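You operate a simulated robot arm through the tools that you are given. There is no shell and no other tool. Be economical: measure what you need, move in short steps, check, and stop when the job is done.

The job below is to be done with a simulated two-armed robot. You get a single attempt, and the scene is never put back.

JOB
Wipe up the spill on the top of the front bench with the blue cloth and put it back.

It is judged by the outcome, as a careful person would: the job done as asked, and still so three seconds after it is handed in. It fails if anything else is knocked over, pushed out of place, dropped, spilled or broken. Flat cloth is picked up by pressing the open fingertips on it (5 to 10 N) and closing them slowly along it; thin cloth reads only 2 to 8 mm in the jaws.

ROBOT AND FRAMES
Two 7-joint arms with two-finger parallel grippers on one trunk, on a base that drives. Base frame: it is fixed to the floor where the robot stands at the start and does not move with it; the origin is under the middle of the robot, x ahead of it, y to its left, z up; the surface under the hand at the start is at about z = 760. Units: mm, degrees, N and s.
The left shoulder is at the start at [81, 182, 1039], the right one opposite. With the tool pointing down near the work surface each hand reaches from about 320 to 760 mm from the robot's upright axis, wherever it stands, measured 20 degrees to its own side. Payload 3.91 kg a hand.
The tool frame of a hand sits at the grasp point between the pads (the TCP): z along the fingers, y along the line on which they close. The tips reach 30 mm beyond it. The gripper opens to 110 mm. The fingers are 20 mm wide and 10 mm thick; the gripper's body (48 by 112 mm) begins 55 mm behind the TCP.
Orientation is told as [roll, pitch, yaw] about the base's x, y, z axes, in that order, counted from this pose: with the fingers straight down and closing along the base's y, the tool's x points along the base's -x, its y along +y and its z along -z.

CONTROLS
- The arms move only by the tool jog_arm. It takes "left_targets", "right_targets" or both (then of equal length, played together; a hand with none holds still); each is one flat list of numbers, 7 for each row, row after row: the gripper command, from -1 (shut) to 1 (fully open), values between in proportion, then the shift along the tool's x, y, z in units of 500 mm (1.0 is 500 mm), then the turn, a rotation vector about the tool's x, y, z in units of 120 degrees (1.0 is 120 degrees). In form: [grip, dx, dy, dz, rx, ry, rz, grip, dx, dy, dz, rx, ry, rz, ...]. A call has 1 to 8 rows; each row is the pose to reach, as a shift and turn from the pose commanded when the call began, along the tool's axes at that moment. A call with a number of a shift or a turn outside -1 to 1 is refused whole. Rows are played at 5 a second. More than 50 mm and 8.6 degrees between two rows, or a gripper value outside its range, and nothing of the call is played. Where a pose cannot be reached the arm comes as near as it can. A force on the tool above 40 N (or 10 N above the force at the start of the call, whichever is more), or a blocked arm, ends the call early, and 0.2 s more pass. The fingers move at their own pace (about 72 mm/s each) and stop on an object; they squeeze with about 26 N. The grip force told is the motor's: it shows also when the fingers shut on nothing. Time passes only in rows, and 0.2 s behind the last, so rows that repeat a pose let the fingers close. The reply holds the time, the measured pose of the TCP, the force on the tool along the base axes, the opening and the grip force, in the units named above and with some noise, with the torque about the TCP (base axes, N m) and any sound that the robot's microphone picked up.
- Cameras (640 x 400 px; columns grow to the right, rows downward): "scene" is now at [221, 4.2, 1199.6]; the picture's right is [0.07, -1.00, 0.00], its down [-0.77, -0.06, -0.63] and it looks along [0.63, 0.05, -0.78] (base axes); focal length 214 px, centre (320, 200). "left" rides on the left gripper at [72, -17, -103] in its tool frame; the picture's right is [0.23, 0.97, 0.00], its down [-0.76, 0.18, -0.62] and it looks along [-0.61, 0.14, 0.78] (tool axes); focal length 222 px, centre (320, 200). "right" rides on the right gripper at [72, 17, -103] in its tool frame; the picture's right is [-0.23, 0.97, 0.00], its down [-0.76, -0.18, -0.62] and it looks along [-0.61, -0.14, 0.78] (tool axes); focal length 222 px, centre (320, 200). There is no depth. A picture from a camera that has moved, and an enlarged one, comes with that camera's place and axes in the base frame and with its lens.
- snapshot(camera): a new picture of that camera. The clock stands still meanwhile.
- slide_trunk(by): slides the trunk up (or, below 0, down) by that many mm; the arms and the scene camera ride with it, the base frame stays. It gives what a move gives, with no picture.
- steer(legs): drives the robot by 1 to 6 legs, each [ahead, left, turn to the left] in mm, mm and degrees, along the robot's own axes; the way and the turn of a leg run together, so that a leg with both is an arc; at most 1500 mm and 180 degrees a leg. The arms and the cameras ride along, it lands a little off, and it stops where it bumps. It gives what a move gives.
- turn_head(pan, tilt): turns the head with the scene camera to pan (to the left, within 80 degrees either way) and tilt (down, from -29 to 69), counted from straight ahead of the robot. It gives what a move gives.
- zoom(camera, box): a new picture of the part [left, top, right, bottom] of that camera's present view, enlarged. The clock stands still meanwhile.
- finish_job(): hands the job in; it is judged then, once.

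Work in short steps. Places have to be worked out from the pictures, the camera data and where the tool is seen: move nearer, look again, correct. Check each grasp and each placing, and mend what went wrong. You have 120 turns and 100 pictures in all, those below and enlarged ones among them. Open the grippers and draw the arms clear of the work before you hand the job in, unless the task says otherwise; then end with one line.

The tools are called as name(argument=value, ...) on one line, values as JSON. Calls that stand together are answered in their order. jog_arm: Moves the arms, as the interface text tells. Its arguments: {"type":"object","properties":{"left_targets":{"type":"array","items":{"type":"number"}},"right_targets":{"type":"array","items":{"type":"number"}}},"required":[]} The other tools are called the same way: slide_trunk (by) slides the trunk up or down; steer (legs) drives the base; turn_head (pan, tilt) turns the head that bears the scene camera; snapshot (camera) takes a picture; zoom (camera, box) takes an enlarged picture of a part of a camera's view; finish_job () hands the job in.

At the start:

```text
t: 0.0
left_position: [409.2, 251.6, 981.5]
left_tcp_rot: [0.0, 0.0, 0.1]
left_ft_force: [-0.5, 0.7, 0.8]
left_torque: [0.01, 0.02, 0.02]
left_finger_gap: 109.8
left_finger_force: 0.2
right_position: [415.0, -121.7, 1038.4]
right_tcp_rot: [0.0, 0.1, 0.0]
right_ft_force: [0.5, -0.1, -0.3]
right_torque: [0.0, -0.02, 0.0]
right_finger_gap: 110.1
right_finger_force: 0.0
trunk travel left (down, up): [-300.0, 214.0]
robot x, y, heading: [-1.9, 3.7, 0.3]
head pan, tilt: [4.1, 50.9]
```

scene: 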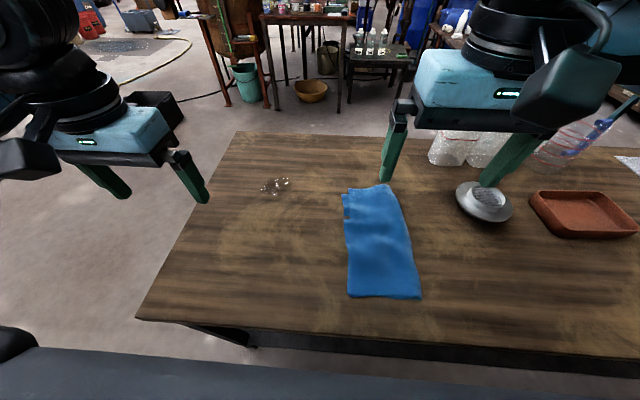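
right: 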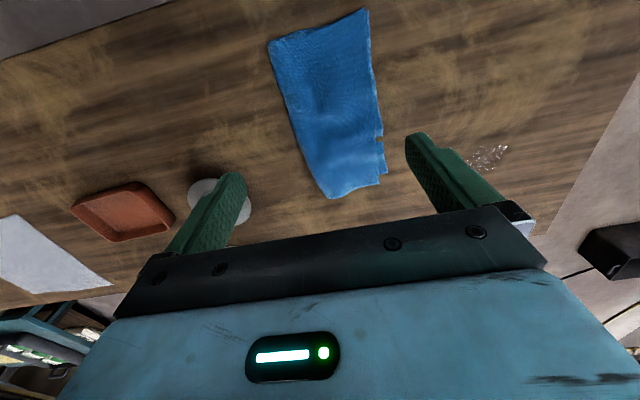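
left: 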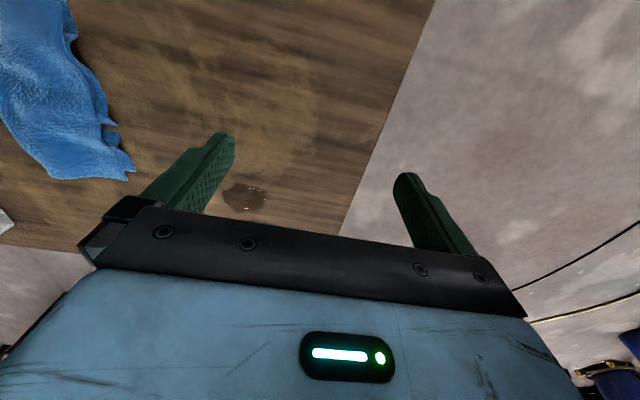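

The spill looks to be near [617, 161] and the cloth at x 345–640, y −40 to −170. I'll look closer at both.

zoom(camera="scene", box=[220, 150, 340, 225])

zoom(camera="scene", box=[310, 170, 530, 308])

```text
5.33 times, centred on (280, 188) of scene
camera zoom: at [221.0, 4.2, 1199.6], right [0.07, -1.0, 0.0], down [-0.77, -0.06, -0.63], along [0.63, 0.05, -0.78], focal length 1144 px, centre (533, 267)
```

zoom: 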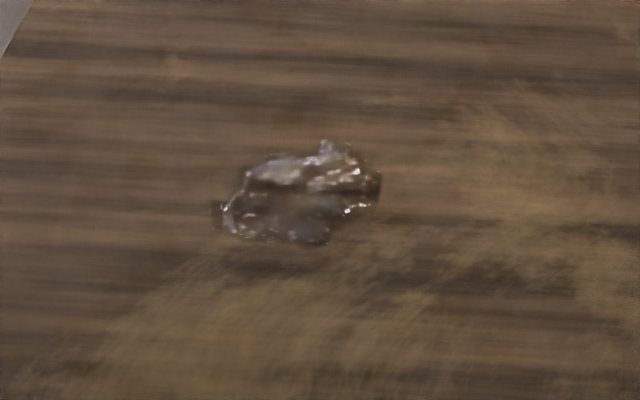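

```text
2.90 times, centred on (420, 239) of scene
camera zoom: at [221.0, 4.2, 1199.6], right [0.07, -1.0, 0.0], down [-0.77, -0.06, -0.63], along [0.63, 0.05, -0.78], focal length 622 px, centre (30, 87)
```

zoom: 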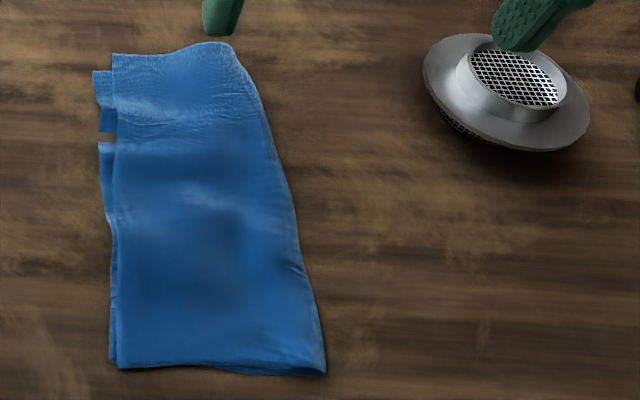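

Left hand will do the work: it can reach the cloth and has the spill on its own side. First I move the right arm out of the way to the right, keeping it high.

jog_arm(right_targets=[1, 0, -0.09, -0.02, 0, 0, 0, 1, 0, -0.18, -0.04, 0, 0, 0, 1, 0, -0.27, -0.06, 0, 0, 0, 1, 0, -0.36, -0.08, 0, 0, 0, 1, 0, -0.45, -0.1, 0, 0, 0, 1, 0, -0.5, -0.1, 0, 0, 0])

```text
t: 1.4
left_position: [407.9, 251.4, 981.0]
left_tcp_rot: [0.0, 0.0, 0.1]
left_ft_force: [1.1, -0.2, 0.3]
left_torque: [0.0, 0.0, 0.0]
left_finger_gap: 110.1
left_finger_force: 0.1
right_position: [413.7, -369.5, 1088.8]
right_tcp_rot: [0.0, 0.0, 0.0]
right_ft_force: [0.2, 0.9, 0.4]
right_torque: [-0.01, 0.03, 0.0]
right_finger_gap: 110.2
right_finger_force: 0.0
trunk travel left (down, up): [-300.0, 214.0]
robot x, y, heading: [-1.1, 1.0, 0.1]
head pan, tilt: [4.1, 50.9]
```

Now bring the left hand above the cloth's middle, about [490, −95, 900], half closing the gripper.

jog_arm(left_targets=[1, -0.02, -0.087, 0.02, 0, 0, 0, 1, -0.04, -0.174, 0.04, 0, 0, 0, 1, -0.06, -0.26, 0.06, 0, 0, 0, 0.5, -0.08, -0.347, 0.08, 0, 0, 0, 0.3, -0.1, -0.434, 0.1, 0, 0, 0, 0.2, -0.12, -0.52, 0.12, 0, 0, 0, 0.2, -0.14, -0.607, 0.14, 0, 0, 0, 0.2, -0.162, -0.694, 0.162, 0, 0, 0])

snapshot(camera="left")

snapshot(camera="scene")

```text
t: 3.2
left_position: [491.2, -98.3, 899.9]
left_tcp_rot: [0.0, 0.1, 0.1]
left_ft_force: [-0.2, -0.9, -0.1]
left_torque: [0.03, -0.02, -0.04]
left_finger_gap: 66.2
left_finger_force: 0.1
right_position: [413.7, -370.3, 1088.6]
right_tcp_rot: [0.0, -0.1, 0.0]
right_ft_force: [-0.5, 0.3, -0.1]
right_torque: [0.04, 0.0, 0.03]
right_finger_gap: 110.1
right_finger_force: 0.1
trunk travel left (down, up): [-300.0, 214.0]
robot x, y, heading: [-0.3, 1.7, -0.1]
head pan, tilt: [4.1, 50.9]
```

```text
94 pictures are left
camera left: at [419.5, -116.2, 1004.4], right [-0.23, 0.97, 0.0], down [0.76, 0.18, 0.62], along [0.61, 0.14, -0.78], focal length 222 px, centre (320, 200)
```

left: 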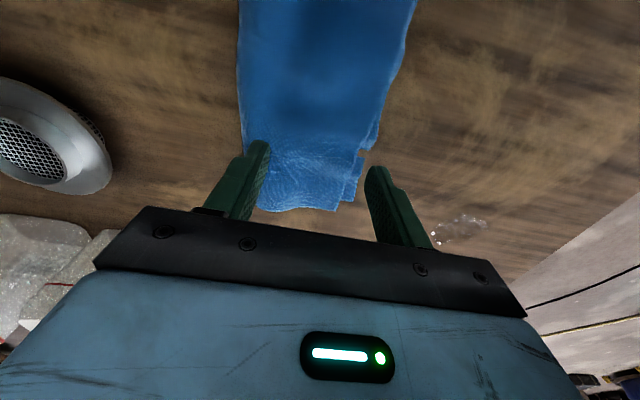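

```text
93 pictures are left
camera scene: at [220.9, 3.1, 1199.6], right [0.07, -1.0, 0.0], down [-0.77, -0.06, -0.63], along [0.63, 0.05, -0.78], focal length 214 px, centre (320, 200)
```

scene: 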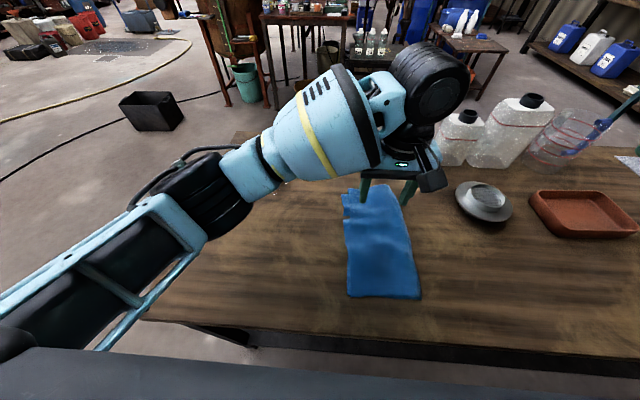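

The hand is centred over the cloth. I narrow the gripper to about 50 mm and lower to just above it.

jog_arm(left_targets=[-0.1, 0, -0.01, 0.08, 0, 0, 0, -0.1, 0, -0.01, 0.15, 0, 0, 0, -0.1, 0, -0.01, 0.19, 0, 0, 0, -0.1, 0, -0.01, 0.196, 0, 0, 0, -0.1, 0, -0.01, 0.202, 0, 0, 0])

```text
t: 4.4
left_position: [490.7, -102.1, 800.1]
left_tcp_rot: [0.0, 0.0, 0.2]
left_ft_force: [-0.4, -0.6, -0.4]
left_torque: [0.03, 0.02, 0.02]
left_finger_gap: 49.3
left_finger_force: 0.1
right_position: [414.2, -370.1, 1088.9]
right_tcp_rot: [0.0, 0.1, 0.0]
right_ft_force: [0.1, 0.3, -0.3]
right_torque: [-0.02, 0.03, 0.01]
right_finger_gap: 110.1
right_finger_force: 0.0
trunk travel left (down, up): [-300.0, 214.0]
robot x, y, heading: [-1.2, -0.9, -0.1]
head pan, tilt: [4.1, 50.9]
```

No contact yet at 800; I go down in small steps until a light force shows.

jog_arm(left_targets=[-0.1, 0, 0, 0.006, 0, 0, 0, -0.1, 0, 0, 0.01, 0, 0, 0, -0.1, 0, 0, 0.014, 0, 0, 0])

```text
t: 5.2
left_position: [491.0, -102.4, 791.7]
left_tcp_rot: [-0.1, 0.0, 0.1]
left_ft_force: [0.8, 1.0, 2.3]
left_torque: [0.07, -0.02, -0.02]
left_finger_gap: 49.3
left_finger_force: 0.1
right_position: [415.3, -368.8, 1088.5]
right_tcp_rot: [0.0, -0.1, 0.1]
right_ft_force: [-0.2, -0.6, -0.4]
right_torque: [0.01, 0.0, 0.0]
right_finger_gap: 110.0
right_finger_force: 0.1
trunk travel left (down, up): [-300.0, 214.0]
robot x, y, heading: [1.5, 2.3, -0.1]
head pan, tilt: [4.1, 50.9]
```

Contact begins at about 792 (2 N). A bit further for 5–10 N.

jog_arm(left_targets=[-0.1, 0, 0, 0.002, 0, 0, 0, -0.1, 0, 0, 0.004, 0, 0, 0])

```text
t: 5.8
left_position: [490.0, -101.0, 792.0]
left_tcp_rot: [-0.1, -0.1, 0.1]
left_ft_force: [1.2, -0.8, 15.0]
left_torque: [0.38, -0.01, -0.03]
left_finger_gap: 49.3
left_finger_force: 0.1
right_position: [414.5, -369.7, 1089.1]
right_tcp_rot: [0.0, 0.0, 0.1]
right_ft_force: [-0.2, -0.6, -1.2]
right_torque: [-0.01, -0.02, 0.0]
right_finger_gap: 109.9
right_finger_force: 0.1
trunk travel left (down, up): [-300.0, 214.0]
robot x, y, heading: [-2.9, -1.9, 0.0]
head pan, tilt: [4.1, 50.9]
```

15 N is a little much; back off 1 mm and close slowly along the cloth.

jog_arm(left_targets=[-0.1, 0, 0, -0.002, 0, 0, 0, -0.22, 0, 0, -0.002, 0, 0, 0, -0.34, 0, 0, -0.002, 0, 0, 0, -0.46, 0, 0, -0.002, 0, 0, 0, -0.58, 0, 0, -0.002, 0, 0, 0, -0.7, 0, 0, -0.002, 0, 0, 0, -0.82, 0, 0, -0.002, 0, 0, 0, -1, 0, 0, -0.002, 0, 0, 0])

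jog_arm(left_targets=[-1, 0, 0, 0, 0, 0, 0, -1, 0, 0, 0, 0, 0, 0])

snapshot(camera="left")

zoom(camera="scene", box=[310, 170, 530, 308])

```text
t: 7.6
left_position: [490.4, -100.7, 792.6]
left_tcp_rot: [0.0, -0.1, 0.1]
left_ft_force: [-0.4, 0.6, 13.2]
left_torque: [0.12, 0.06, -0.03]
left_finger_gap: 3.2
left_finger_force: 26.6
right_position: [414.6, -369.6, 1088.9]
right_tcp_rot: [0.0, 0.0, 0.0]
right_ft_force: [-0.4, -0.5, -0.1]
right_torque: [0.03, 0.01, 0.01]
right_finger_gap: 110.2
right_finger_force: 0.1
trunk travel left (down, up): [-300.0, 214.0]
robot x, y, heading: [2.7, -4.6, -0.1]
head pan, tilt: [4.1, 50.9]
```

```text
t: 8.2
left_position: [489.4, -100.0, 791.9]
left_tcp_rot: [0.0, 0.1, 0.1]
left_ft_force: [-0.1, 1.3, 12.8]
left_torque: [0.13, 0.06, -0.01]
left_finger_gap: 3.7
left_finger_force: 25.3
right_position: [414.2, -368.6, 1087.8]
right_tcp_rot: [0.0, 0.0, 0.0]
right_ft_force: [-0.1, 0.3, 0.5]
right_torque: [-0.03, -0.02, -0.01]
right_finger_gap: 109.9
right_finger_force: 0.1
trunk travel left (down, up): [-300.0, 214.0]
robot x, y, heading: [0.2, -1.1, 0.1]
head pan, tilt: [4.1, 50.9]
```

```text
92 pictures are left
camera left: at [417.1, -119.4, 896.2], right [-0.23, 0.97, 0.0], down [0.76, 0.18, 0.62], along [0.61, 0.14, -0.78], focal length 222 px, centre (320, 200)
```

left: 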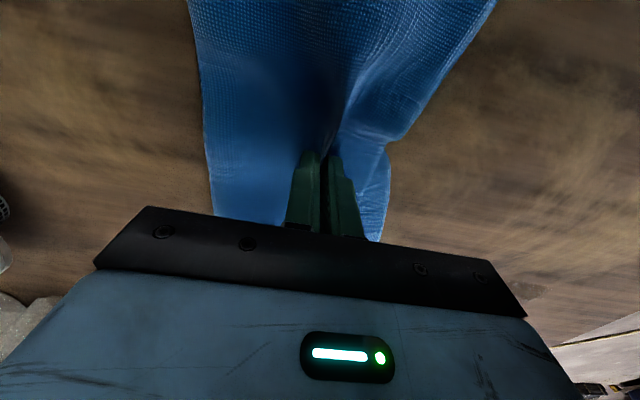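

```text
2.90 times, centred on (420, 239) of scene
camera zoom: at [220.1, 4.5, 1199.7], right [0.07, -1.0, 0.0], down [-0.77, -0.06, -0.63], along [0.63, 0.05, -0.78], focal length 622 px, centre (30, 87)
```

zoom: 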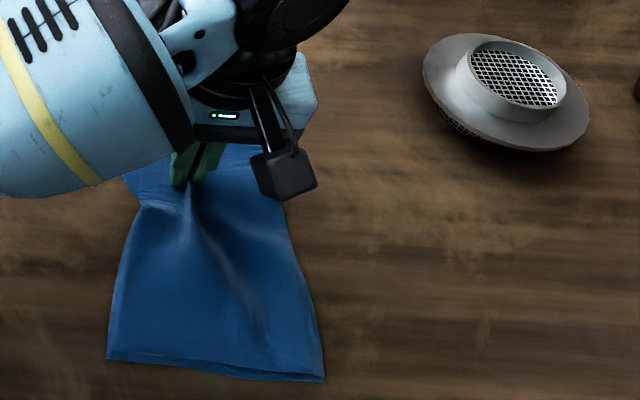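

The cloth is gripped (3.5 mm). Lift 50 mm and check.

jog_arm(left_targets=[-1, 0, 0, -0.03, 0, 0, 0, -1, 0, 0, -0.06, 0, 0, 0, -1, 0, 0, -0.1, 0, 0, 0, -1, 0, 0, -0.1, 0, 0, 0])

snapshot(camera="scene")

```text
t: 9.2
left_position: [490.1, -101.8, 839.3]
left_tcp_rot: [0.0, 0.0, 0.1]
left_ft_force: [-0.2, -0.7, -0.3]
left_torque: [-0.01, -0.02, 0.0]
left_finger_gap: 3.0
left_finger_force: 26.2
right_position: [413.7, -370.8, 1087.8]
right_tcp_rot: [0.0, 0.0, 0.1]
right_ft_force: [0.1, 0.1, -0.2]
right_torque: [-0.01, 0.04, 0.0]
right_finger_gap: 109.9
right_finger_force: 0.1
trunk travel left (down, up): [-300.0, 214.0]
robot x, y, heading: [1.1, 1.0, 0.0]
head pan, tilt: [4.1, 50.9]
```

```text
90 pictures are left
camera scene: at [221.0, 4.1, 1199.5], right [0.07, -1.0, 0.0], down [-0.77, -0.06, -0.63], along [0.63, 0.05, -0.78], focal length 214 px, centre (320, 200)
```

scene: 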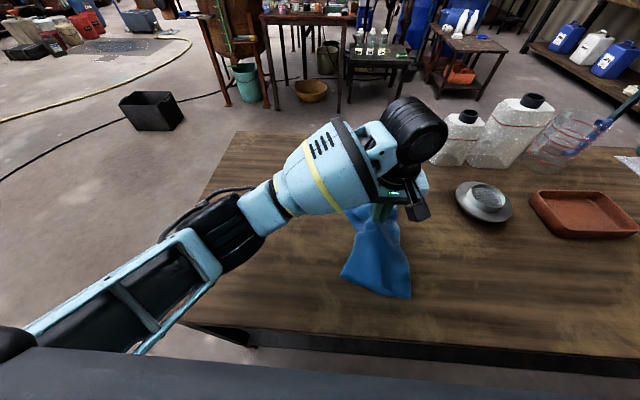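

Held well. Carry it low to above the spill at [616, 157].

jog_arm(left_targets=[-1, -0.036, 0.074, 0, 0, 0, 0, -1, -0.072, 0.148, 0, 0, 0, 0, -1, -0.108, 0.222, 0, 0, 0, 0, -1, -0.144, 0.296, 0, 0, 0, 0, -1, -0.18, 0.37, 0, 0, 0, 0, -1, -0.216, 0.444, 0, 0, 0, 0, -1, -0.252, 0.516, 0, 0, 0, 0, -1, -0.252, 0.516, 0, 0, 0, 0])

snapshot(camera="scene")

snapshot(camera="left")

```text
t: 11.0
left_position: [613.2, 156.6, 841.4]
left_tcp_rot: [0.0, 0.0, 0.1]
left_ft_force: [0.5, 0.5, -0.1]
left_torque: [0.03, 0.02, 0.02]
left_finger_gap: 3.1
left_finger_force: 26.1
right_position: [414.9, -369.5, 1088.4]
right_tcp_rot: [0.0, 0.0, 0.0]
right_ft_force: [0.2, 0.4, 0.5]
right_torque: [0.0, -0.01, 0.0]
right_finger_gap: 109.9
right_finger_force: 0.1
trunk travel left (down, up): [-300.0, 214.0]
robot x, y, heading: [0.6, -0.8, -0.1]
head pan, tilt: [4.1, 50.9]
```

```text
89 pictures are left
camera scene: at [220.9, 3.8, 1199.6], right [0.07, -1.0, 0.0], down [-0.77, -0.06, -0.63], along [0.63, 0.05, -0.78], focal length 214 px, centre (320, 200)
```

scene: 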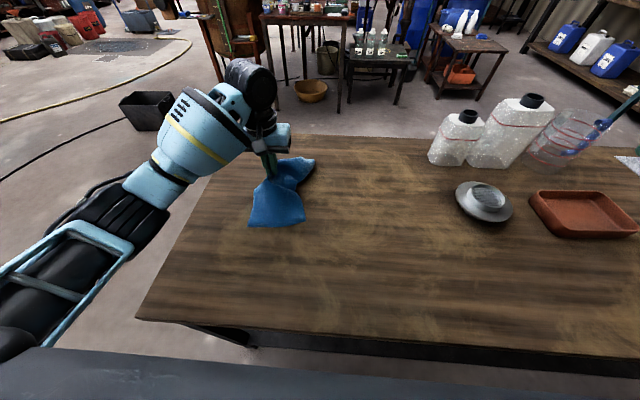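

```text
88 pictures are left
camera left: at [541.5, 137.8, 946.5], right [-0.23, 0.97, 0.0], down [0.76, 0.18, 0.62], along [0.61, 0.14, -0.78], focal length 222 px, centre (320, 200)
```

left: 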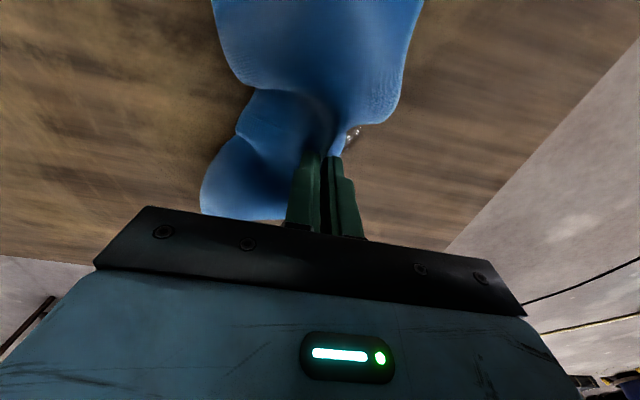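

Spill is just beside the fingers, as expected. Lower to press the cloth on it.

jog_arm(left_targets=[-1, 0, 0, 0.05, 0, 0, 0, -1, 0, 0, 0.085, 0, 0, 0, -1, 0, 0, 0.092, 0, 0, 0, -1, 0, 0, 0.097, 0, 0, 0, -1, 0, 0, 0.1, 0, 0, 0])

```text
t: 12.2
left_position: [616.5, 156.6, 794.3]
left_tcp_rot: [-0.1, -0.1, 0.0]
left_ft_force: [1.7, 0.4, 9.1]
left_torque: [-0.12, -0.09, 0.04]
left_finger_gap: 3.3
left_finger_force: 25.9
right_position: [413.0, -370.3, 1088.2]
right_tcp_rot: [-0.1, 0.0, 0.1]
right_ft_force: [-0.7, -0.4, -0.1]
right_torque: [0.01, -0.04, -0.02]
right_finger_gap: 109.8
right_finger_force: 0.0
trunk travel left (down, up): [-300.0, 214.0]
robot x, y, heading: [0.6, 2.3, 0.1]
head pan, tilt: [4.1, 50.9]
```

9 N pressing. Start the wiping strokes, first the middle and far part.

jog_arm(left_targets=[-1, 0, 0.08, 0, 0, 0, 0, -1, -0.03, 0.12, 0, 0, 0, 0, -1, -0.03, 0.03, 0, 0, 0, 0, -1, -0.03, -0.06, 0, 0, 0, 0, -1, -0.06, -0.12, 0, 0, 0, 0, -1, -0.08, -0.05, 0, 0, 0, 0, -1, -0.08, 0.04, 0, 0, 0, 0, -1, -0.08, 0.12, 0, 0, 0, 0])

```text
t: 14.0
left_position: [654.1, 216.5, 793.7]
left_tcp_rot: [-0.1, -0.1, 0.1]
left_ft_force: [0.3, -5.2, 14.1]
left_torque: [-0.24, 0.11, 0.07]
left_finger_gap: 3.3
left_finger_force: 25.5
right_position: [413.2, -370.3, 1088.3]
right_tcp_rot: [0.1, 0.1, 0.0]
right_ft_force: [0.2, -0.2, 0.6]
right_torque: [0.0, 0.02, 0.04]
right_finger_gap: 109.9
right_finger_force: 0.1
trunk travel left (down, up): [-300.0, 214.0]
robot x, y, heading: [-1.0, -1.7, 0.0]
head pan, tilt: [4.1, 50.9]
```

Continue with the middle and near strokes.

jog_arm(left_targets=[-1, 0.08, 0, 0, 0, 0, 0, -1, 0.08, -0.08, 0, 0, 0, 0, -1, 0.08, -0.17, 0, 0, 0, 0, -1, 0.08, -0.24, 0, 0, 0, 0, -1, 0.14, -0.24, 0, 0, 0, 0, -1, 0.14, -0.15, 0, 0, 0, 0, -1, 0.14, -0.06, 0, 0, 0, 0, -1, 0.14, 0, 0, 0, 0, 0])

snapshot(camera="left")

snapshot(camera="scene")

```text
t: 15.8
left_position: [583.2, 217.6, 793.0]
left_tcp_rot: [-0.1, -0.4, 0.0]
left_ft_force: [-2.0, -12.7, 37.3]
left_torque: [-0.53, 0.38, 0.1]
left_finger_gap: 3.4
left_finger_force: 25.3
right_position: [410.6, -372.3, 1088.7]
right_tcp_rot: [0.1, -0.1, 0.0]
right_ft_force: [0.4, 0.2, 0.0]
right_torque: [0.01, 0.0, -0.02]
right_finger_gap: 110.1
right_finger_force: 0.1
trunk travel left (down, up): [-300.0, 214.0]
robot x, y, heading: [-1.2, 1.7, -0.1]
head pan, tilt: [4.1, 50.9]
```

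```text
87 pictures are left
camera left: at [510.9, 199.1, 896.8], right [-0.23, 0.97, 0.0], down [0.76, 0.18, 0.63], along [0.61, 0.14, -0.78], focal length 222 px, centre (320, 200)
```

left: 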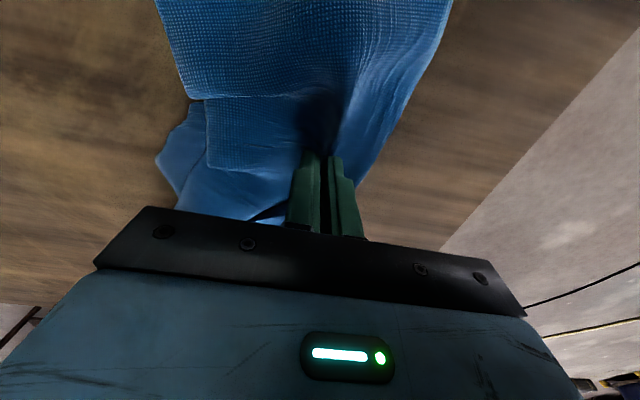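

```text
86 pictures are left
camera scene: at [218.0, 2.2, 1200.2], right [0.07, -1.0, 0.0], down [-0.77, -0.05, -0.63], along [0.63, 0.05, -0.77], focal length 214 px, centre (320, 200)
```

scene: 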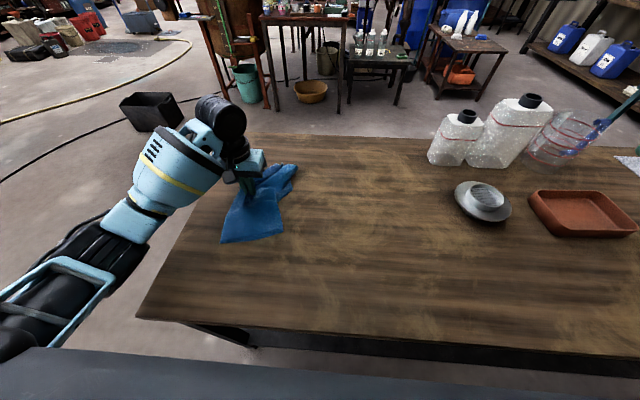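

The force rose to 37 N; I lift off and move aside to check the spot.

jog_arm(left_targets=[-1, 0, 0, -0.05, 0, 0, 0, -1, 0, 0, -0.11, 0, 0, 0, -1, 0.03, -0.08, -0.13, 0, 0, 0, -1, 0.06, -0.16, -0.13, 0, 0, 0, -1, 0.08, -0.24, -0.13, 0, 0, 0, -1, 0.1, -0.32, -0.13, 0, 0, 0, -1, 0.12, -0.4, -0.13, 0, 0, 0])

snapshot(camera="scene")

snapshot(camera="left")

```text
t: 17.4
left_position: [526.1, 12.4, 859.1]
left_tcp_rot: [0.0, 0.0, 0.2]
left_ft_force: [-0.3, -0.2, -0.9]
left_torque: [0.02, 0.01, 0.02]
left_finger_gap: 3.1
left_finger_force: 26.0
right_position: [414.5, -369.7, 1088.2]
right_tcp_rot: [0.1, 0.0, -0.1]
right_ft_force: [0.1, 0.8, -0.8]
right_torque: [0.01, 0.0, 0.02]
right_finger_gap: 110.2
right_finger_force: 0.0
trunk travel left (down, up): [-300.0, 214.0]
robot x, y, heading: [3.0, 0.5, -0.2]
head pan, tilt: [4.1, 50.9]
```

```text
85 pictures are left
camera scene: at [220.8, 3.4, 1199.6], right [0.07, -1.0, 0.0], down [-0.77, -0.06, -0.63], along [0.63, 0.05, -0.78], focal length 214 px, centre (320, 200)
```

scene: 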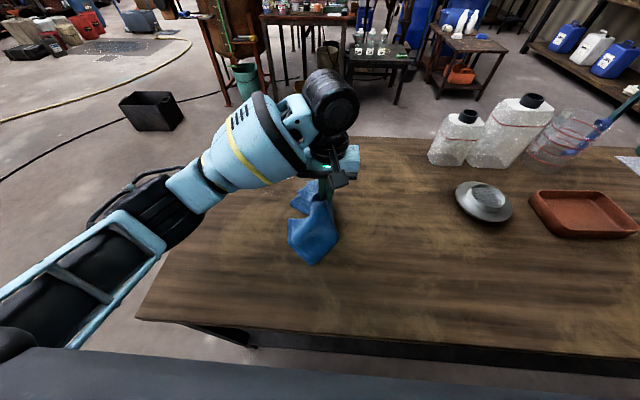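

```text
84 pictures are left
camera left: at [454.8, -5.7, 962.0], right [-0.23, 0.97, 0.0], down [0.76, 0.18, 0.62], along [0.61, 0.14, -0.78], focal length 222 px, centre (320, 200)
```

left: 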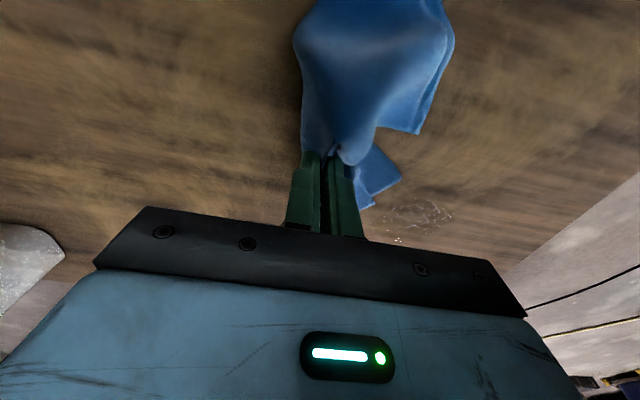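

The spill is fainter but some is still there. Zoom in on what remains.

zoom(camera="left", box=[360, 170, 488, 250])

```text
5.00 times, centred on (424, 210) of left
camera zoom: at [454.8, -5.7, 962.0], right [-0.23, 0.97, 0.0], down [0.76, 0.18, 0.62], along [0.61, 0.14, -0.78], focal length 1111 px, centre (-200, 150)
```

zoom: 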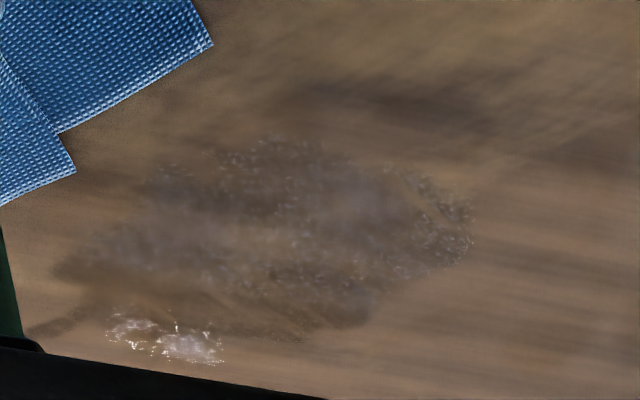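

There's a thin film around [611, 149] and a wet bit at about [654, 141]. I go back and wipe with denser strokes, starting at [585, 95].

jog_arm(left_targets=[-1, -0.04, 0.055, 0, 0, 0, 0, -1, -0.08, 0.11, 0, 0, 0, 0, -1, -0.118, 0.166, 0, 0, 0, 0, -1, -0.118, 0.166, 0.06, 0, 0, 0, -1, -0.118, 0.166, 0.11, 0, 0, 0, -1, -0.118, 0.166, 0.12, 0, 0, 0, -1, -0.118, 0.166, 0.126, 0, 0, 0])

```text
t: 19.0
left_position: [583.8, 98.5, 794.7]
left_tcp_rot: [-0.1, -0.2, 0.2]
left_ft_force: [3.3, 0.4, 10.9]
left_torque: [-0.12, -0.08, 0.04]
left_finger_gap: 3.3
left_finger_force: 25.9
right_position: [414.6, -369.8, 1088.8]
right_tcp_rot: [0.0, -0.1, 0.0]
right_ft_force: [0.7, 0.7, 0.2]
right_torque: [0.01, -0.01, -0.01]
right_finger_gap: 110.0
right_finger_force: 0.0
trunk travel left (down, up): [-300.0, 214.0]
robot x, y, heading: [-0.3, 2.1, -0.1]
head pan, tilt: [4.1, 50.9]
```

Pressing at 11 N. Stroke along y at x 585 and back at x 601.

jog_arm(left_targets=[-1, 0, 0.08, 0, 0, 0, 0, -1, 0, 0.16, 0, 0, 0, 0, -1, 0, 0.23, 0, 0, 0, 0, -1, -0.032, 0.23, 0, 0, 0, 0, -1, -0.032, 0.15, 0, 0, 0, 0, -1, -0.032, 0.07, 0, 0, 0, 0, -1, -0.032, 0, 0, 0, 0, 0, -1, -0.064, 0, 0, 0, 0, 0])

jog_arm(left_targets=[-1, 0, 0.08, 0, 0, 0, 0, -1, 0, 0.16, 0, 0, 0, 0, -1, 0, 0.23, 0, 0, 0, 0, -1, -0.032, 0.23, 0, 0, 0, 0, -1, -0.032, 0.15, 0, 0, 0, 0, -1, -0.032, 0.07, 0, 0, 0, 0, -1, -0.032, 0, 0, 0, 0, 0, -1, -0.064, 0, 0, 0, 0, 0])

jog_arm(left_targets=[-1, 0, 0.08, 0, 0, 0, 0, -1, 0, 0.16, 0, 0, 0, 0, -1, 0, 0.23, 0, 0, 0, 0, -1, -0.032, 0.23, 0, 0, 0, 0, -1, -0.032, 0.15, 0, 0, 0, 0, -1, -0.032, 0.07, 0, 0, 0, 0, -1, -0.032, 0, 0, 0, 0, 0])

```text
t: 20.8
left_position: [614.8, 94.5, 794.3]
left_tcp_rot: [-0.3, 0.1, -0.1]
left_ft_force: [-9.0, -1.5, 22.5]
left_torque: [-0.38, 0.35, -0.11]
left_finger_gap: 3.6
left_finger_force: 26.2
right_position: [412.0, -370.9, 1089.7]
right_tcp_rot: [0.0, -0.1, -0.2]
right_ft_force: [-0.2, -0.1, -0.2]
right_torque: [0.04, 0.0, 0.0]
right_finger_gap: 110.2
right_finger_force: 0.0
trunk travel left (down, up): [-300.0, 214.0]
robot x, y, heading: [1.8, -2.4, -0.2]
head pan, tilt: [4.1, 50.9]
```

```text
t: 22.6
left_position: [647.2, 98.2, 794.3]
left_tcp_rot: [-0.1, 0.0, 0.1]
left_ft_force: [-5.6, -1.6, 12.3]
left_torque: [-0.2, 0.21, -0.08]
left_finger_gap: 3.3
left_finger_force: 26.1
right_position: [412.8, -371.4, 1088.2]
right_tcp_rot: [0.0, 0.0, -0.2]
right_ft_force: [-0.4, -0.2, 0.0]
right_torque: [-0.01, -0.01, -0.03]
right_finger_gap: 110.1
right_finger_force: 0.0
trunk travel left (down, up): [-300.0, 214.0]
robot x, y, heading: [-1.7, 1.3, -0.2]
head pan, tilt: [4.1, 50.9]
```

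```text
t: 24.2
left_position: [663.3, 98.1, 794.4]
left_tcp_rot: [0.0, -0.3, 0.1]
left_ft_force: [-0.8, 5.5, 14.9]
left_torque: [-0.03, 0.07, -0.02]
left_finger_gap: 3.1
left_finger_force: 26.0
right_position: [413.9, -369.1, 1088.5]
right_tcp_rot: [-0.1, 0.0, 0.0]
right_ft_force: [-0.6, 0.3, 0.0]
right_torque: [-0.03, 0.0, 0.04]
right_finger_gap: 110.0
right_finger_force: 0.2
trunk travel left (down, up): [-300.0, 214.0]
robot x, y, heading: [-1.7, -1.5, -0.3]
head pan, tilt: [4.1, 50.9]
```

Strokes done at 12–22 N. Lift and step aside to look.

jog_arm(left_targets=[-1, 0, 0, -0.06, 0, 0, 0, -1, 0, 0, -0.13, 0, 0, 0, -1, 0.05, -0.06, -0.13, 0, 0, 0, -1, 0.1, -0.12, -0.13, 0, 0, 0, -1, 0.16, -0.18, -0.13, 0, 0, 0, -1, 0.22, -0.24, -0.13, 0, 0, 0, -1, 0.27, -0.28, -0.13, 0, 0, 0])

zoom(camera="left", box=[320, 150, 480, 250])

zoom(camera="scene", box=[200, 130, 360, 230])

```text
t: 25.8
left_position: [527.9, -41.2, 858.2]
left_tcp_rot: [0.0, 0.0, 0.2]
left_ft_force: [-1.2, -0.8, 0.5]
left_torque: [-0.01, -0.04, 0.01]
left_finger_gap: 3.3
left_finger_force: 25.9
right_position: [413.6, -370.1, 1087.0]
right_tcp_rot: [0.0, 0.0, 0.0]
right_ft_force: [-1.2, 0.0, -0.7]
right_torque: [0.01, 0.01, 0.01]
right_finger_gap: 110.0
right_finger_force: 0.0
trunk travel left (down, up): [-300.0, 214.0]
robot x, y, heading: [0.6, 1.1, -0.2]
head pan, tilt: [4.1, 50.9]
```

```text
4.00 times, centred on (400, 200) of left
camera zoom: at [455.6, -59.8, 962.3], right [-0.23, 0.97, 0.0], down [0.76, 0.18, 0.62], along [0.61, 0.14, -0.78], focal length 888 px, centre (0, 200)
```

zoom: 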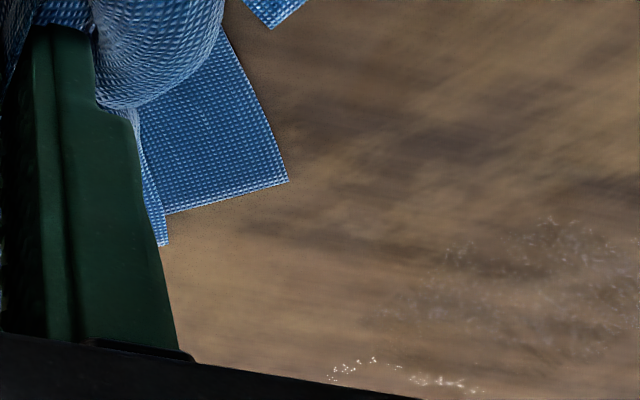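

```text
4.00 times, centred on (280, 180) of scene
camera zoom: at [220.7, 4.0, 1199.6], right [0.07, -1.0, 0.0], down [-0.77, -0.06, -0.63], along [0.63, 0.05, -0.78], focal length 858 px, centre (480, 280)
```

zoom: 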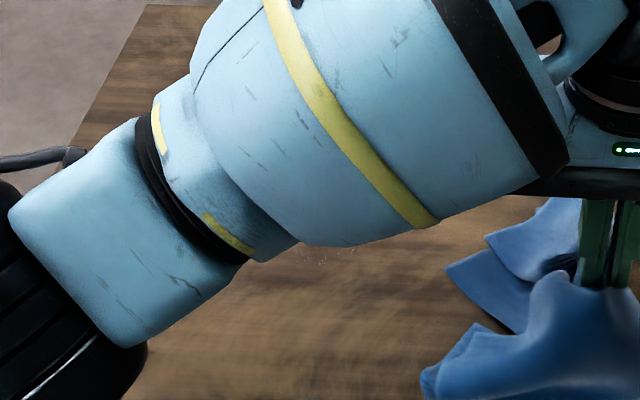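

Fainter still, but a film and some droplets near x≈657 remain. Look at the whole patch in the full picture.

zoom(camera="left", box=[380, 160, 540, 260])

```text
4.00 times, centred on (460, 210) of left
camera zoom: at [455.6, -59.8, 962.3], right [-0.23, 0.97, 0.0], down [0.76, 0.18, 0.62], along [0.61, 0.14, -0.78], focal length 888 px, centre (-240, 160)
```

zoom: 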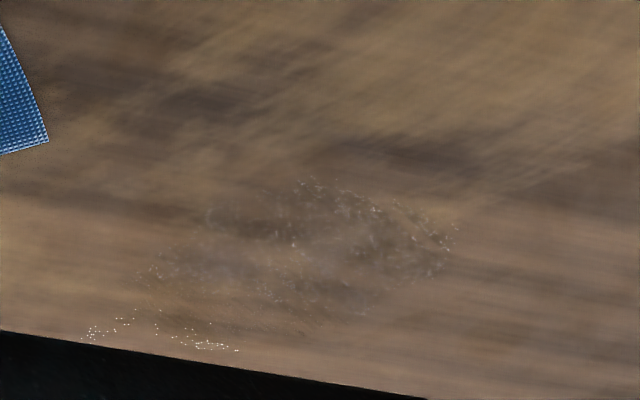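

Progress is good; another pass interleaved with the first, with slightly more pressure, out to x≈672.

jog_arm(left_targets=[-1, -0.03, 0.065, 0, 0, 0, 0, -1, -0.06, 0.13, 0, 0, 0, 0, -1, -0.09, 0.195, 0, 0, 0, 0, -1, -0.124, 0.262, 0, 0, 0, 0, -1, -0.124, 0.262, 0.06, 0, 0, 0, -1, -0.124, 0.262, 0.11, 0, 0, 0, -1, -0.124, 0.262, 0.124, 0, 0, 0, -1, -0.124, 0.262, 0.131, 0, 0, 0])

jog_arm(left_targets=[-1, 0, 0.08, 0, 0, 0, 0, -1, 0, 0.16, 0, 0, 0, 0, -1, 0, 0.24, 0, 0, 0, 0, -1, -0.032, 0.24, 0, 0, 0, 0, -1, -0.032, 0.16, 0, 0, 0, 0, -1, -0.032, 0.08, 0, 0, 0, 0, -1, -0.032, 0, 0, 0, 0, 0, -1, -0.064, 0, 0, 0, 0, 0])

jog_arm(left_targets=[-1, 0, 0.08, 0, 0, 0, 0, -1, 0, 0.16, 0, 0, 0, 0, -1, 0, 0.24, 0, 0, 0, 0, -1, -0.032, 0.24, 0, 0, 0, 0, -1, -0.032, 0.16, 0, 0, 0, 0, -1, -0.032, 0.08, 0, 0, 0, 0, -1, -0.032, 0, 0, 0, 0, 0, -1, -0.064, 0, 0, 0, 0, 0])

jog_arm(left_targets=[-1, 0, 0.08, 0, 0, 0, 0, -1, 0, 0.16, 0, 0, 0, 0, -1, 0, 0.24, 0, 0, 0, 0, -1, -0.032, 0.24, 0, 0, 0, 0, -1, -0.032, 0.16, 0, 0, 0, 0, -1, -0.032, 0.08, 0, 0, 0, 0, -1, -0.032, 0, 0, 0, 0, 0])

```text
t: 27.6
left_position: [591.6, 90.9, 793.9]
left_tcp_rot: [0.0, -0.2, 0.1]
left_ft_force: [1.6, 2.9, 12.9]
left_torque: [0.0, 0.03, 0.0]
left_finger_gap: 3.1
left_finger_force: 26.0
right_position: [414.1, -369.8, 1086.8]
right_tcp_rot: [-0.1, 0.0, 0.1]
right_ft_force: [0.3, 1.2, 0.0]
right_torque: [0.0, 0.02, -0.02]
right_finger_gap: 109.7
right_finger_force: 0.0
trunk travel left (down, up): [-300.0, 214.0]
robot x, y, heading: [1.2, 2.7, 0.0]
head pan, tilt: [4.1, 50.9]
```

```text
t: 29.4
left_position: [623.9, 89.6, 793.5]
left_tcp_rot: [-0.1, -0.1, 0.1]
left_ft_force: [-3.0, -0.7, 6.5]
left_torque: [-0.05, 0.1, -0.01]
left_finger_gap: 3.4
left_finger_force: 26.1
right_position: [412.8, -370.2, 1089.0]
right_tcp_rot: [0.0, 0.0, -0.1]
right_ft_force: [-0.3, 0.0, 0.1]
right_torque: [0.0, 0.02, -0.03]
right_finger_gap: 109.8
right_finger_force: 0.1
trunk travel left (down, up): [-300.0, 214.0]
robot x, y, heading: [0.3, 1.2, 0.0]
head pan, tilt: [4.1, 50.9]
```

```text
t: 31.2
left_position: [650.5, 91.7, 794.1]
left_tcp_rot: [-0.1, 0.0, 0.0]
left_ft_force: [-6.6, -1.2, 15.5]
left_torque: [-0.12, 0.28, -0.03]
left_finger_gap: 3.5
left_finger_force: 26.0
right_position: [411.7, -370.8, 1089.7]
right_tcp_rot: [0.0, 0.0, 0.1]
right_ft_force: [-0.2, -0.4, 0.6]
right_torque: [0.03, 0.0, 0.01]
right_finger_gap: 110.1
right_finger_force: 0.0
trunk travel left (down, up): [-300.0, 214.0]
robot x, y, heading: [2.5, 0.2, 0.1]
head pan, tilt: [4.1, 50.9]
```

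```text
t: 32.8
left_position: [673.3, 92.5, 792.7]
left_tcp_rot: [0.0, -0.1, 0.2]
left_ft_force: [-1.0, 4.5, 17.8]
left_torque: [0.12, 0.15, -0.03]
left_finger_gap: 3.3
left_finger_force: 26.2
right_position: [413.1, -370.1, 1089.3]
right_tcp_rot: [0.0, -0.1, 0.0]
right_ft_force: [0.5, -0.7, 0.0]
right_torque: [0.03, -0.03, -0.02]
right_finger_gap: 109.9
right_finger_force: 0.1
trunk travel left (down, up): [-300.0, 214.0]
robot x, y, heading: [3.4, -0.2, 0.1]
head pan, tilt: [4.1, 50.9]
```

Add cross strokes along x while I'm here.

jog_arm(left_targets=[-1, 0, 0.03, 0, 0, 0, 0, -1, 0.09, 0.03, 0, 0, 0, 0, -1, 0.18, 0.03, 0, 0, 0, 0, -1, 0.18, 0.066, 0, 0, 0, 0, -1, 0.09, 0.066, 0, 0, 0, 0, -1, 0, 0.066, 0, 0, 0, 0, -1, 0, 0.1, 0, 0, 0, 0, -1, 0.09, 0.1, 0, 0, 0, 0])

jog_arm(left_targets=[-1, 0.09, 0, 0, 0, 0, 0, -1, 0.09, 0.035, 0, 0, 0, 0, -1, 0, 0.035, 0, 0, 0, 0, -1, -0.09, 0.035, 0, 0, 0, 0, -1, -0.09, 0.07, 0, 0, 0, 0, -1, 0, 0.07, 0, 0, 0, 0, -1, 0.09, 0.07, 0, 0, 0, 0, -1, 0.09, 0.1, 0, 0, 0, 0])

jog_arm(left_targets=[-1, -0.09, 0, 0, 0, 0, 0, -1, -0.18, 0, 0, 0, 0, 0, -1, -0.18, 0, -0.08, 0, 0, 0, -1, -0.12, -0.08, -0.13, 0, 0, 0, -1, -0.06, -0.16, -0.13, 0, 0, 0, -1, 0, -0.24, -0.13, 0, 0, 0, -1, 0.06, -0.32, -0.13, 0, 0, 0, -1, 0.11, -0.4, -0.13, 0, 0, 0])

snapshot(camera="left")

```text
t: 34.6
left_position: [626.1, 142.9, 794.3]
left_tcp_rot: [0.2, 0.0, 0.2]
left_ft_force: [3.8, 0.3, 6.8]
left_torque: [-0.01, -0.03, 0.0]
left_finger_gap: 3.3
left_finger_force: 25.8
right_position: [414.0, -369.1, 1088.6]
right_tcp_rot: [0.0, 0.0, 0.0]
right_ft_force: [-0.6, -0.1, -0.1]
right_torque: [0.03, -0.03, 0.0]
right_finger_gap: 109.7
right_finger_force: 0.2
trunk travel left (down, up): [-300.0, 214.0]
robot x, y, heading: [3.0, -0.7, 0.0]
head pan, tilt: [4.1, 50.9]
```

```text
t: 36.4
left_position: [578.2, 188.8, 793.6]
left_tcp_rot: [0.0, -0.1, 0.0]
left_ft_force: [-0.3, -5.8, 14.8]
left_torque: [-0.21, 0.14, 0.07]
left_finger_gap: 3.4
left_finger_force: 26.1
right_position: [412.9, -371.3, 1088.8]
right_tcp_rot: [-0.1, 0.0, 0.0]
right_ft_force: [0.5, 0.1, -1.0]
right_torque: [0.04, 0.0, -0.07]
right_finger_gap: 109.8
right_finger_force: 0.0
trunk travel left (down, up): [-300.0, 214.0]
robot x, y, heading: [-3.7, 0.3, -0.2]
head pan, tilt: [4.1, 50.9]
```

```text
refused: row 4 steps farther than a row can; nothing moved
```

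```text
79 pictures are left
camera left: at [506.1, 170.2, 897.9], right [-0.23, 0.97, 0.0], down [0.76, 0.18, 0.62], along [0.61, 0.14, -0.78], focal length 222 px, centre (320, 200)
```

left: 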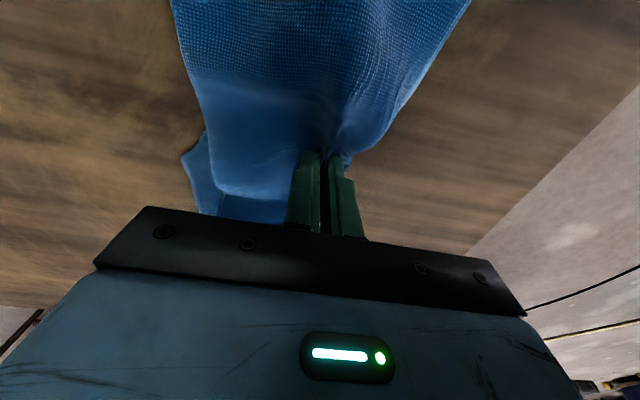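

The last call was refused for a too-large step. I do the last stroke, then lift.

jog_arm(left_targets=[-1, -0.09, 0, 0, 0, 0, 0, -1, -0.18, 0, 0, 0, 0, 0, -1, -0.18, 0, -0.08, 0, 0, 0, -1, -0.13, -0.03, -0.13, 0, 0, 0, -1, -0.09, -0.11, -0.13, 0, 0, 0, -1, -0.04, -0.19, -0.13, 0, 0, 0, -1, 0.01, -0.27, -0.13, 0, 0, 0, -1, 0.06, -0.35, -0.13, 0, 0, 0])

jog_arm(left_targets=[-1, 0.02, -0.08, 0, 0, 0, 0, -1, 0.03, -0.14, 0, 0, 0, 0])

snapshot(camera="left")

zoom(camera="left", box=[380, 160, 540, 260])

```text
t: 38.2
left_position: [551.6, 12.8, 860.6]
left_tcp_rot: [-0.1, 0.1, 0.1]
left_ft_force: [0.4, 0.0, 0.0]
left_torque: [-0.03, -0.01, 0.06]
left_finger_gap: 3.6
left_finger_force: 26.2
right_position: [413.6, -370.7, 1088.5]
right_tcp_rot: [0.1, 0.0, 0.1]
right_ft_force: [-0.3, -0.5, -0.3]
right_torque: [0.0, 0.0, 0.02]
right_finger_gap: 109.9
right_finger_force: 0.0
trunk travel left (down, up): [-300.0, 214.0]
robot x, y, heading: [-1.3, 0.7, 0.1]
head pan, tilt: [4.1, 50.9]
```

```text
t: 38.8
left_position: [537.3, -54.1, 860.0]
left_tcp_rot: [0.1, 0.1, 0.2]
left_ft_force: [-0.9, -0.4, 0.6]
left_torque: [-0.01, 0.0, 0.0]
left_finger_gap: 3.7
left_finger_force: 26.6
right_position: [414.0, -369.5, 1088.4]
right_tcp_rot: [0.0, -0.1, 0.0]
right_ft_force: [-0.1, 0.1, 0.5]
right_torque: [0.0, -0.01, -0.02]
right_finger_gap: 110.1
right_finger_force: 0.0
trunk travel left (down, up): [-300.0, 214.0]
robot x, y, heading: [-4.1, 1.8, 0.0]
head pan, tilt: [4.1, 50.9]
```

```text
78 pictures are left
camera left: at [464.4, -72.3, 963.8], right [-0.23, 0.97, 0.0], down [0.76, 0.18, 0.62], along [0.61, 0.14, -0.78], focal length 222 px, centre (320, 200)
```

left: 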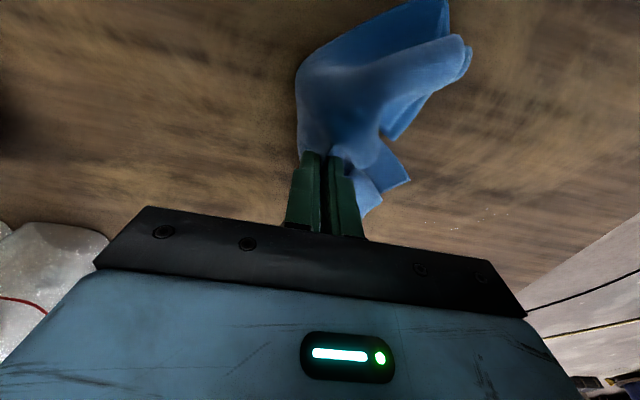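

```text
4.00 times, centred on (460, 210) of left
camera zoom: at [464.4, -72.3, 963.8], right [-0.23, 0.97, 0.0], down [0.76, 0.18, 0.62], along [0.61, 0.14, -0.78], focal length 888 px, centre (-240, 160)
```

zoom: 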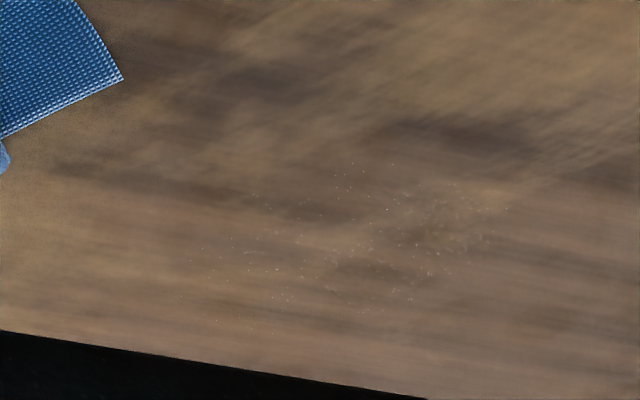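

Nearly clean, only specks remain around [611, 159]. One more full pass.

jog_arm(left_targets=[-1, -0.025, 0.08, 0, 0, 0, 0, -1, -0.05, 0.16, 0, 0, 0, 0, -1, -0.075, 0.24, 0, 0, 0, 0, -1, -0.092, 0.298, 0, 0, 0, 0, -1, -0.092, 0.298, 0.06, 0, 0, 0, -1, -0.092, 0.298, 0.11, 0, 0, 0, -1, -0.092, 0.298, 0.124, 0, 0, 0, -1, -0.092, 0.298, 0.131, 0, 0, 0])

jog_arm(left_targets=[-1, 0, 0.08, 0, 0, 0, 0, -1, 0, 0.16, 0, 0, 0, 0, -1, 0, 0.24, 0, 0, 0, 0, -1, -0.028, 0.24, 0, 0, 0, 0, -1, -0.028, 0.16, 0, 0, 0, 0, -1, -0.028, 0.08, 0, 0, 0, 0, -1, -0.028, 0, 0, 0, 0, 0, -1, -0.056, 0, 0, 0, 0, 0])

jog_arm(left_targets=[-1, 0, 0.08, 0, 0, 0, 0, -1, 0, 0.16, 0, 0, 0, 0, -1, 0, 0.24, 0, 0, 0, 0, -1, -0.028, 0.24, 0, 0, 0, 0, -1, -0.028, 0.16, 0, 0, 0, 0, -1, -0.028, 0.08, 0, 0, 0, 0, -1, -0.028, 0, 0, 0, 0, 0, -1, -0.056, 0, 0, 0, 0, 0])

jog_arm(left_targets=[-1, 0, 0.08, 0, 0, 0, 0, -1, 0, 0.16, 0, 0, 0, 0, -1, 0, 0.24, 0, 0, 0, 0, -1, -0.028, 0.24, 0, 0, 0, 0, -1, -0.028, 0.16, 0, 0, 0, 0, -1, -0.028, 0.08, 0, 0, 0, 0, -1, -0.028, 0, 0, 0, 0, 0])

jog_arm(left_targets=[-1, 0, 0, -0.06, 0, 0, 0, -1, 0, 0, -0.13, 0, 0, 0, -1, 0.05, -0.06, -0.13, 0, 0, 0, -1, 0.1, -0.12, -0.13, 0, 0, 0, -1, 0.16, -0.18, -0.13, 0, 0, 0, -1, 0.22, -0.24, -0.13, 0, 0, 0, -1, 0.25, -0.3, -0.13, 0, 0, 0])

snapshot(camera="scene")

zoom(camera="left", box=[380, 160, 540, 260])

```text
t: 40.6
left_position: [581.3, 98.0, 795.0]
left_tcp_rot: [-0.2, -0.3, 0.1]
left_ft_force: [0.0, 2.6, 9.6]
left_torque: [0.12, 0.1, 0.0]
left_finger_gap: 3.5
left_finger_force: 25.7
right_position: [412.8, -369.0, 1087.5]
right_tcp_rot: [-0.1, 0.0, 0.0]
right_ft_force: [-0.1, 0.2, 0.0]
right_torque: [-0.02, 0.03, 0.01]
right_finger_gap: 110.0
right_finger_force: 0.1
trunk travel left (down, up): [-300.0, 214.0]
robot x, y, heading: [-1.1, -1.5, 0.1]
head pan, tilt: [4.1, 50.9]
```

```text
t: 42.4
left_position: [608.9, 93.0, 793.0]
left_tcp_rot: [-0.1, 0.0, -0.1]
left_ft_force: [-9.0, -1.8, 22.1]
left_torque: [-0.07, 0.36, 0.0]
left_finger_gap: 3.4
left_finger_force: 26.3
right_position: [412.6, -371.3, 1088.0]
right_tcp_rot: [0.1, -0.1, -0.1]
right_ft_force: [-0.3, 0.2, -0.1]
right_torque: [-0.01, -0.03, -0.02]
right_finger_gap: 109.9
right_finger_force: 0.1
trunk travel left (down, up): [-300.0, 214.0]
robot x, y, heading: [-1.5, 1.4, 0.1]
head pan, tilt: [4.1, 50.9]
```

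```text
t: 44.2
left_position: [638.9, 91.9, 793.0]
left_tcp_rot: [-0.1, 0.0, 0.0]
left_ft_force: [-2.9, -0.3, 7.6]
left_torque: [-0.04, 0.08, 0.01]
left_finger_gap: 3.5
left_finger_force: 25.9
right_position: [413.9, -369.7, 1087.8]
right_tcp_rot: [0.0, 0.0, -0.1]
right_ft_force: [0.8, 0.0, 0.7]
right_torque: [0.0, 0.02, 0.0]
right_finger_gap: 110.1
right_finger_force: 0.0
trunk travel left (down, up): [-300.0, 214.0]
robot x, y, heading: [-1.0, -0.2, -0.3]
head pan, tilt: [4.1, 50.9]
```

```text
t: 45.8
left_position: [650.0, 96.7, 795.1]
left_tcp_rot: [0.0, 0.0, 0.2]
left_ft_force: [-1.4, 0.5, 0.3]
left_torque: [0.0, 0.0, 0.0]
left_finger_gap: 3.5
left_finger_force: 25.8
right_position: [414.1, -370.6, 1087.7]
right_tcp_rot: [0.0, 0.0, 0.0]
right_ft_force: [0.9, 0.2, 0.1]
right_torque: [0.04, 0.03, 0.0]
right_finger_gap: 109.9
right_finger_force: 0.1
trunk travel left (down, up): [-300.0, 214.0]
robot x, y, heading: [2.1, -3.2, -0.1]
head pan, tilt: [4.1, 50.9]
```

```text
t: 47.4
left_position: [523.8, -60.0, 858.0]
left_tcp_rot: [0.0, 0.0, 0.2]
left_ft_force: [-0.4, 0.0, 0.2]
left_torque: [-0.01, 0.0, 0.04]
left_finger_gap: 3.7
left_finger_force: 25.9
right_position: [415.1, -370.0, 1086.9]
right_tcp_rot: [0.0, 0.0, 0.0]
right_ft_force: [0.2, 0.1, -0.1]
right_torque: [0.03, 0.01, 0.01]
right_finger_gap: 110.1
right_finger_force: 0.1
trunk travel left (down, up): [-300.0, 214.0]
robot x, y, heading: [3.2, 4.0, 0.0]
head pan, tilt: [4.1, 50.9]
```

```text
76 pictures are left
camera scene: at [220.8, 3.6, 1199.6], right [0.07, -1.0, 0.0], down [-0.77, -0.06, -0.63], along [0.63, 0.05, -0.78], focal length 214 px, centre (320, 200)
```

scene: 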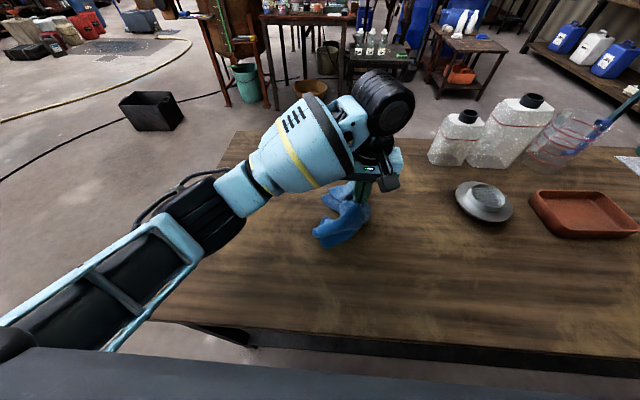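

```text
4.00 times, centred on (460, 210) of left
camera zoom: at [452.4, -78.3, 963.5], right [-0.23, 0.97, 0.0], down [0.76, 0.18, 0.62], along [0.61, 0.14, -0.78], focal length 888 px, centre (-240, 160)
```

zoom: 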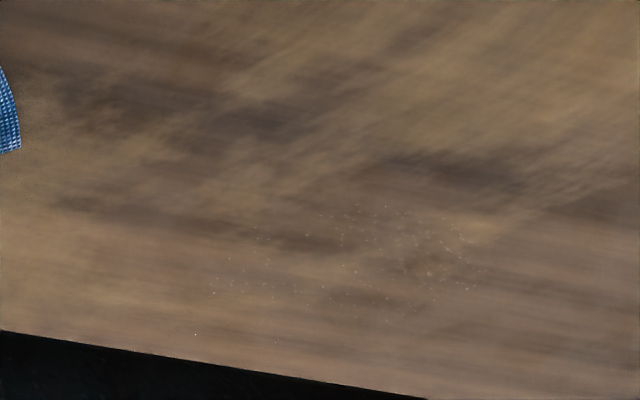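

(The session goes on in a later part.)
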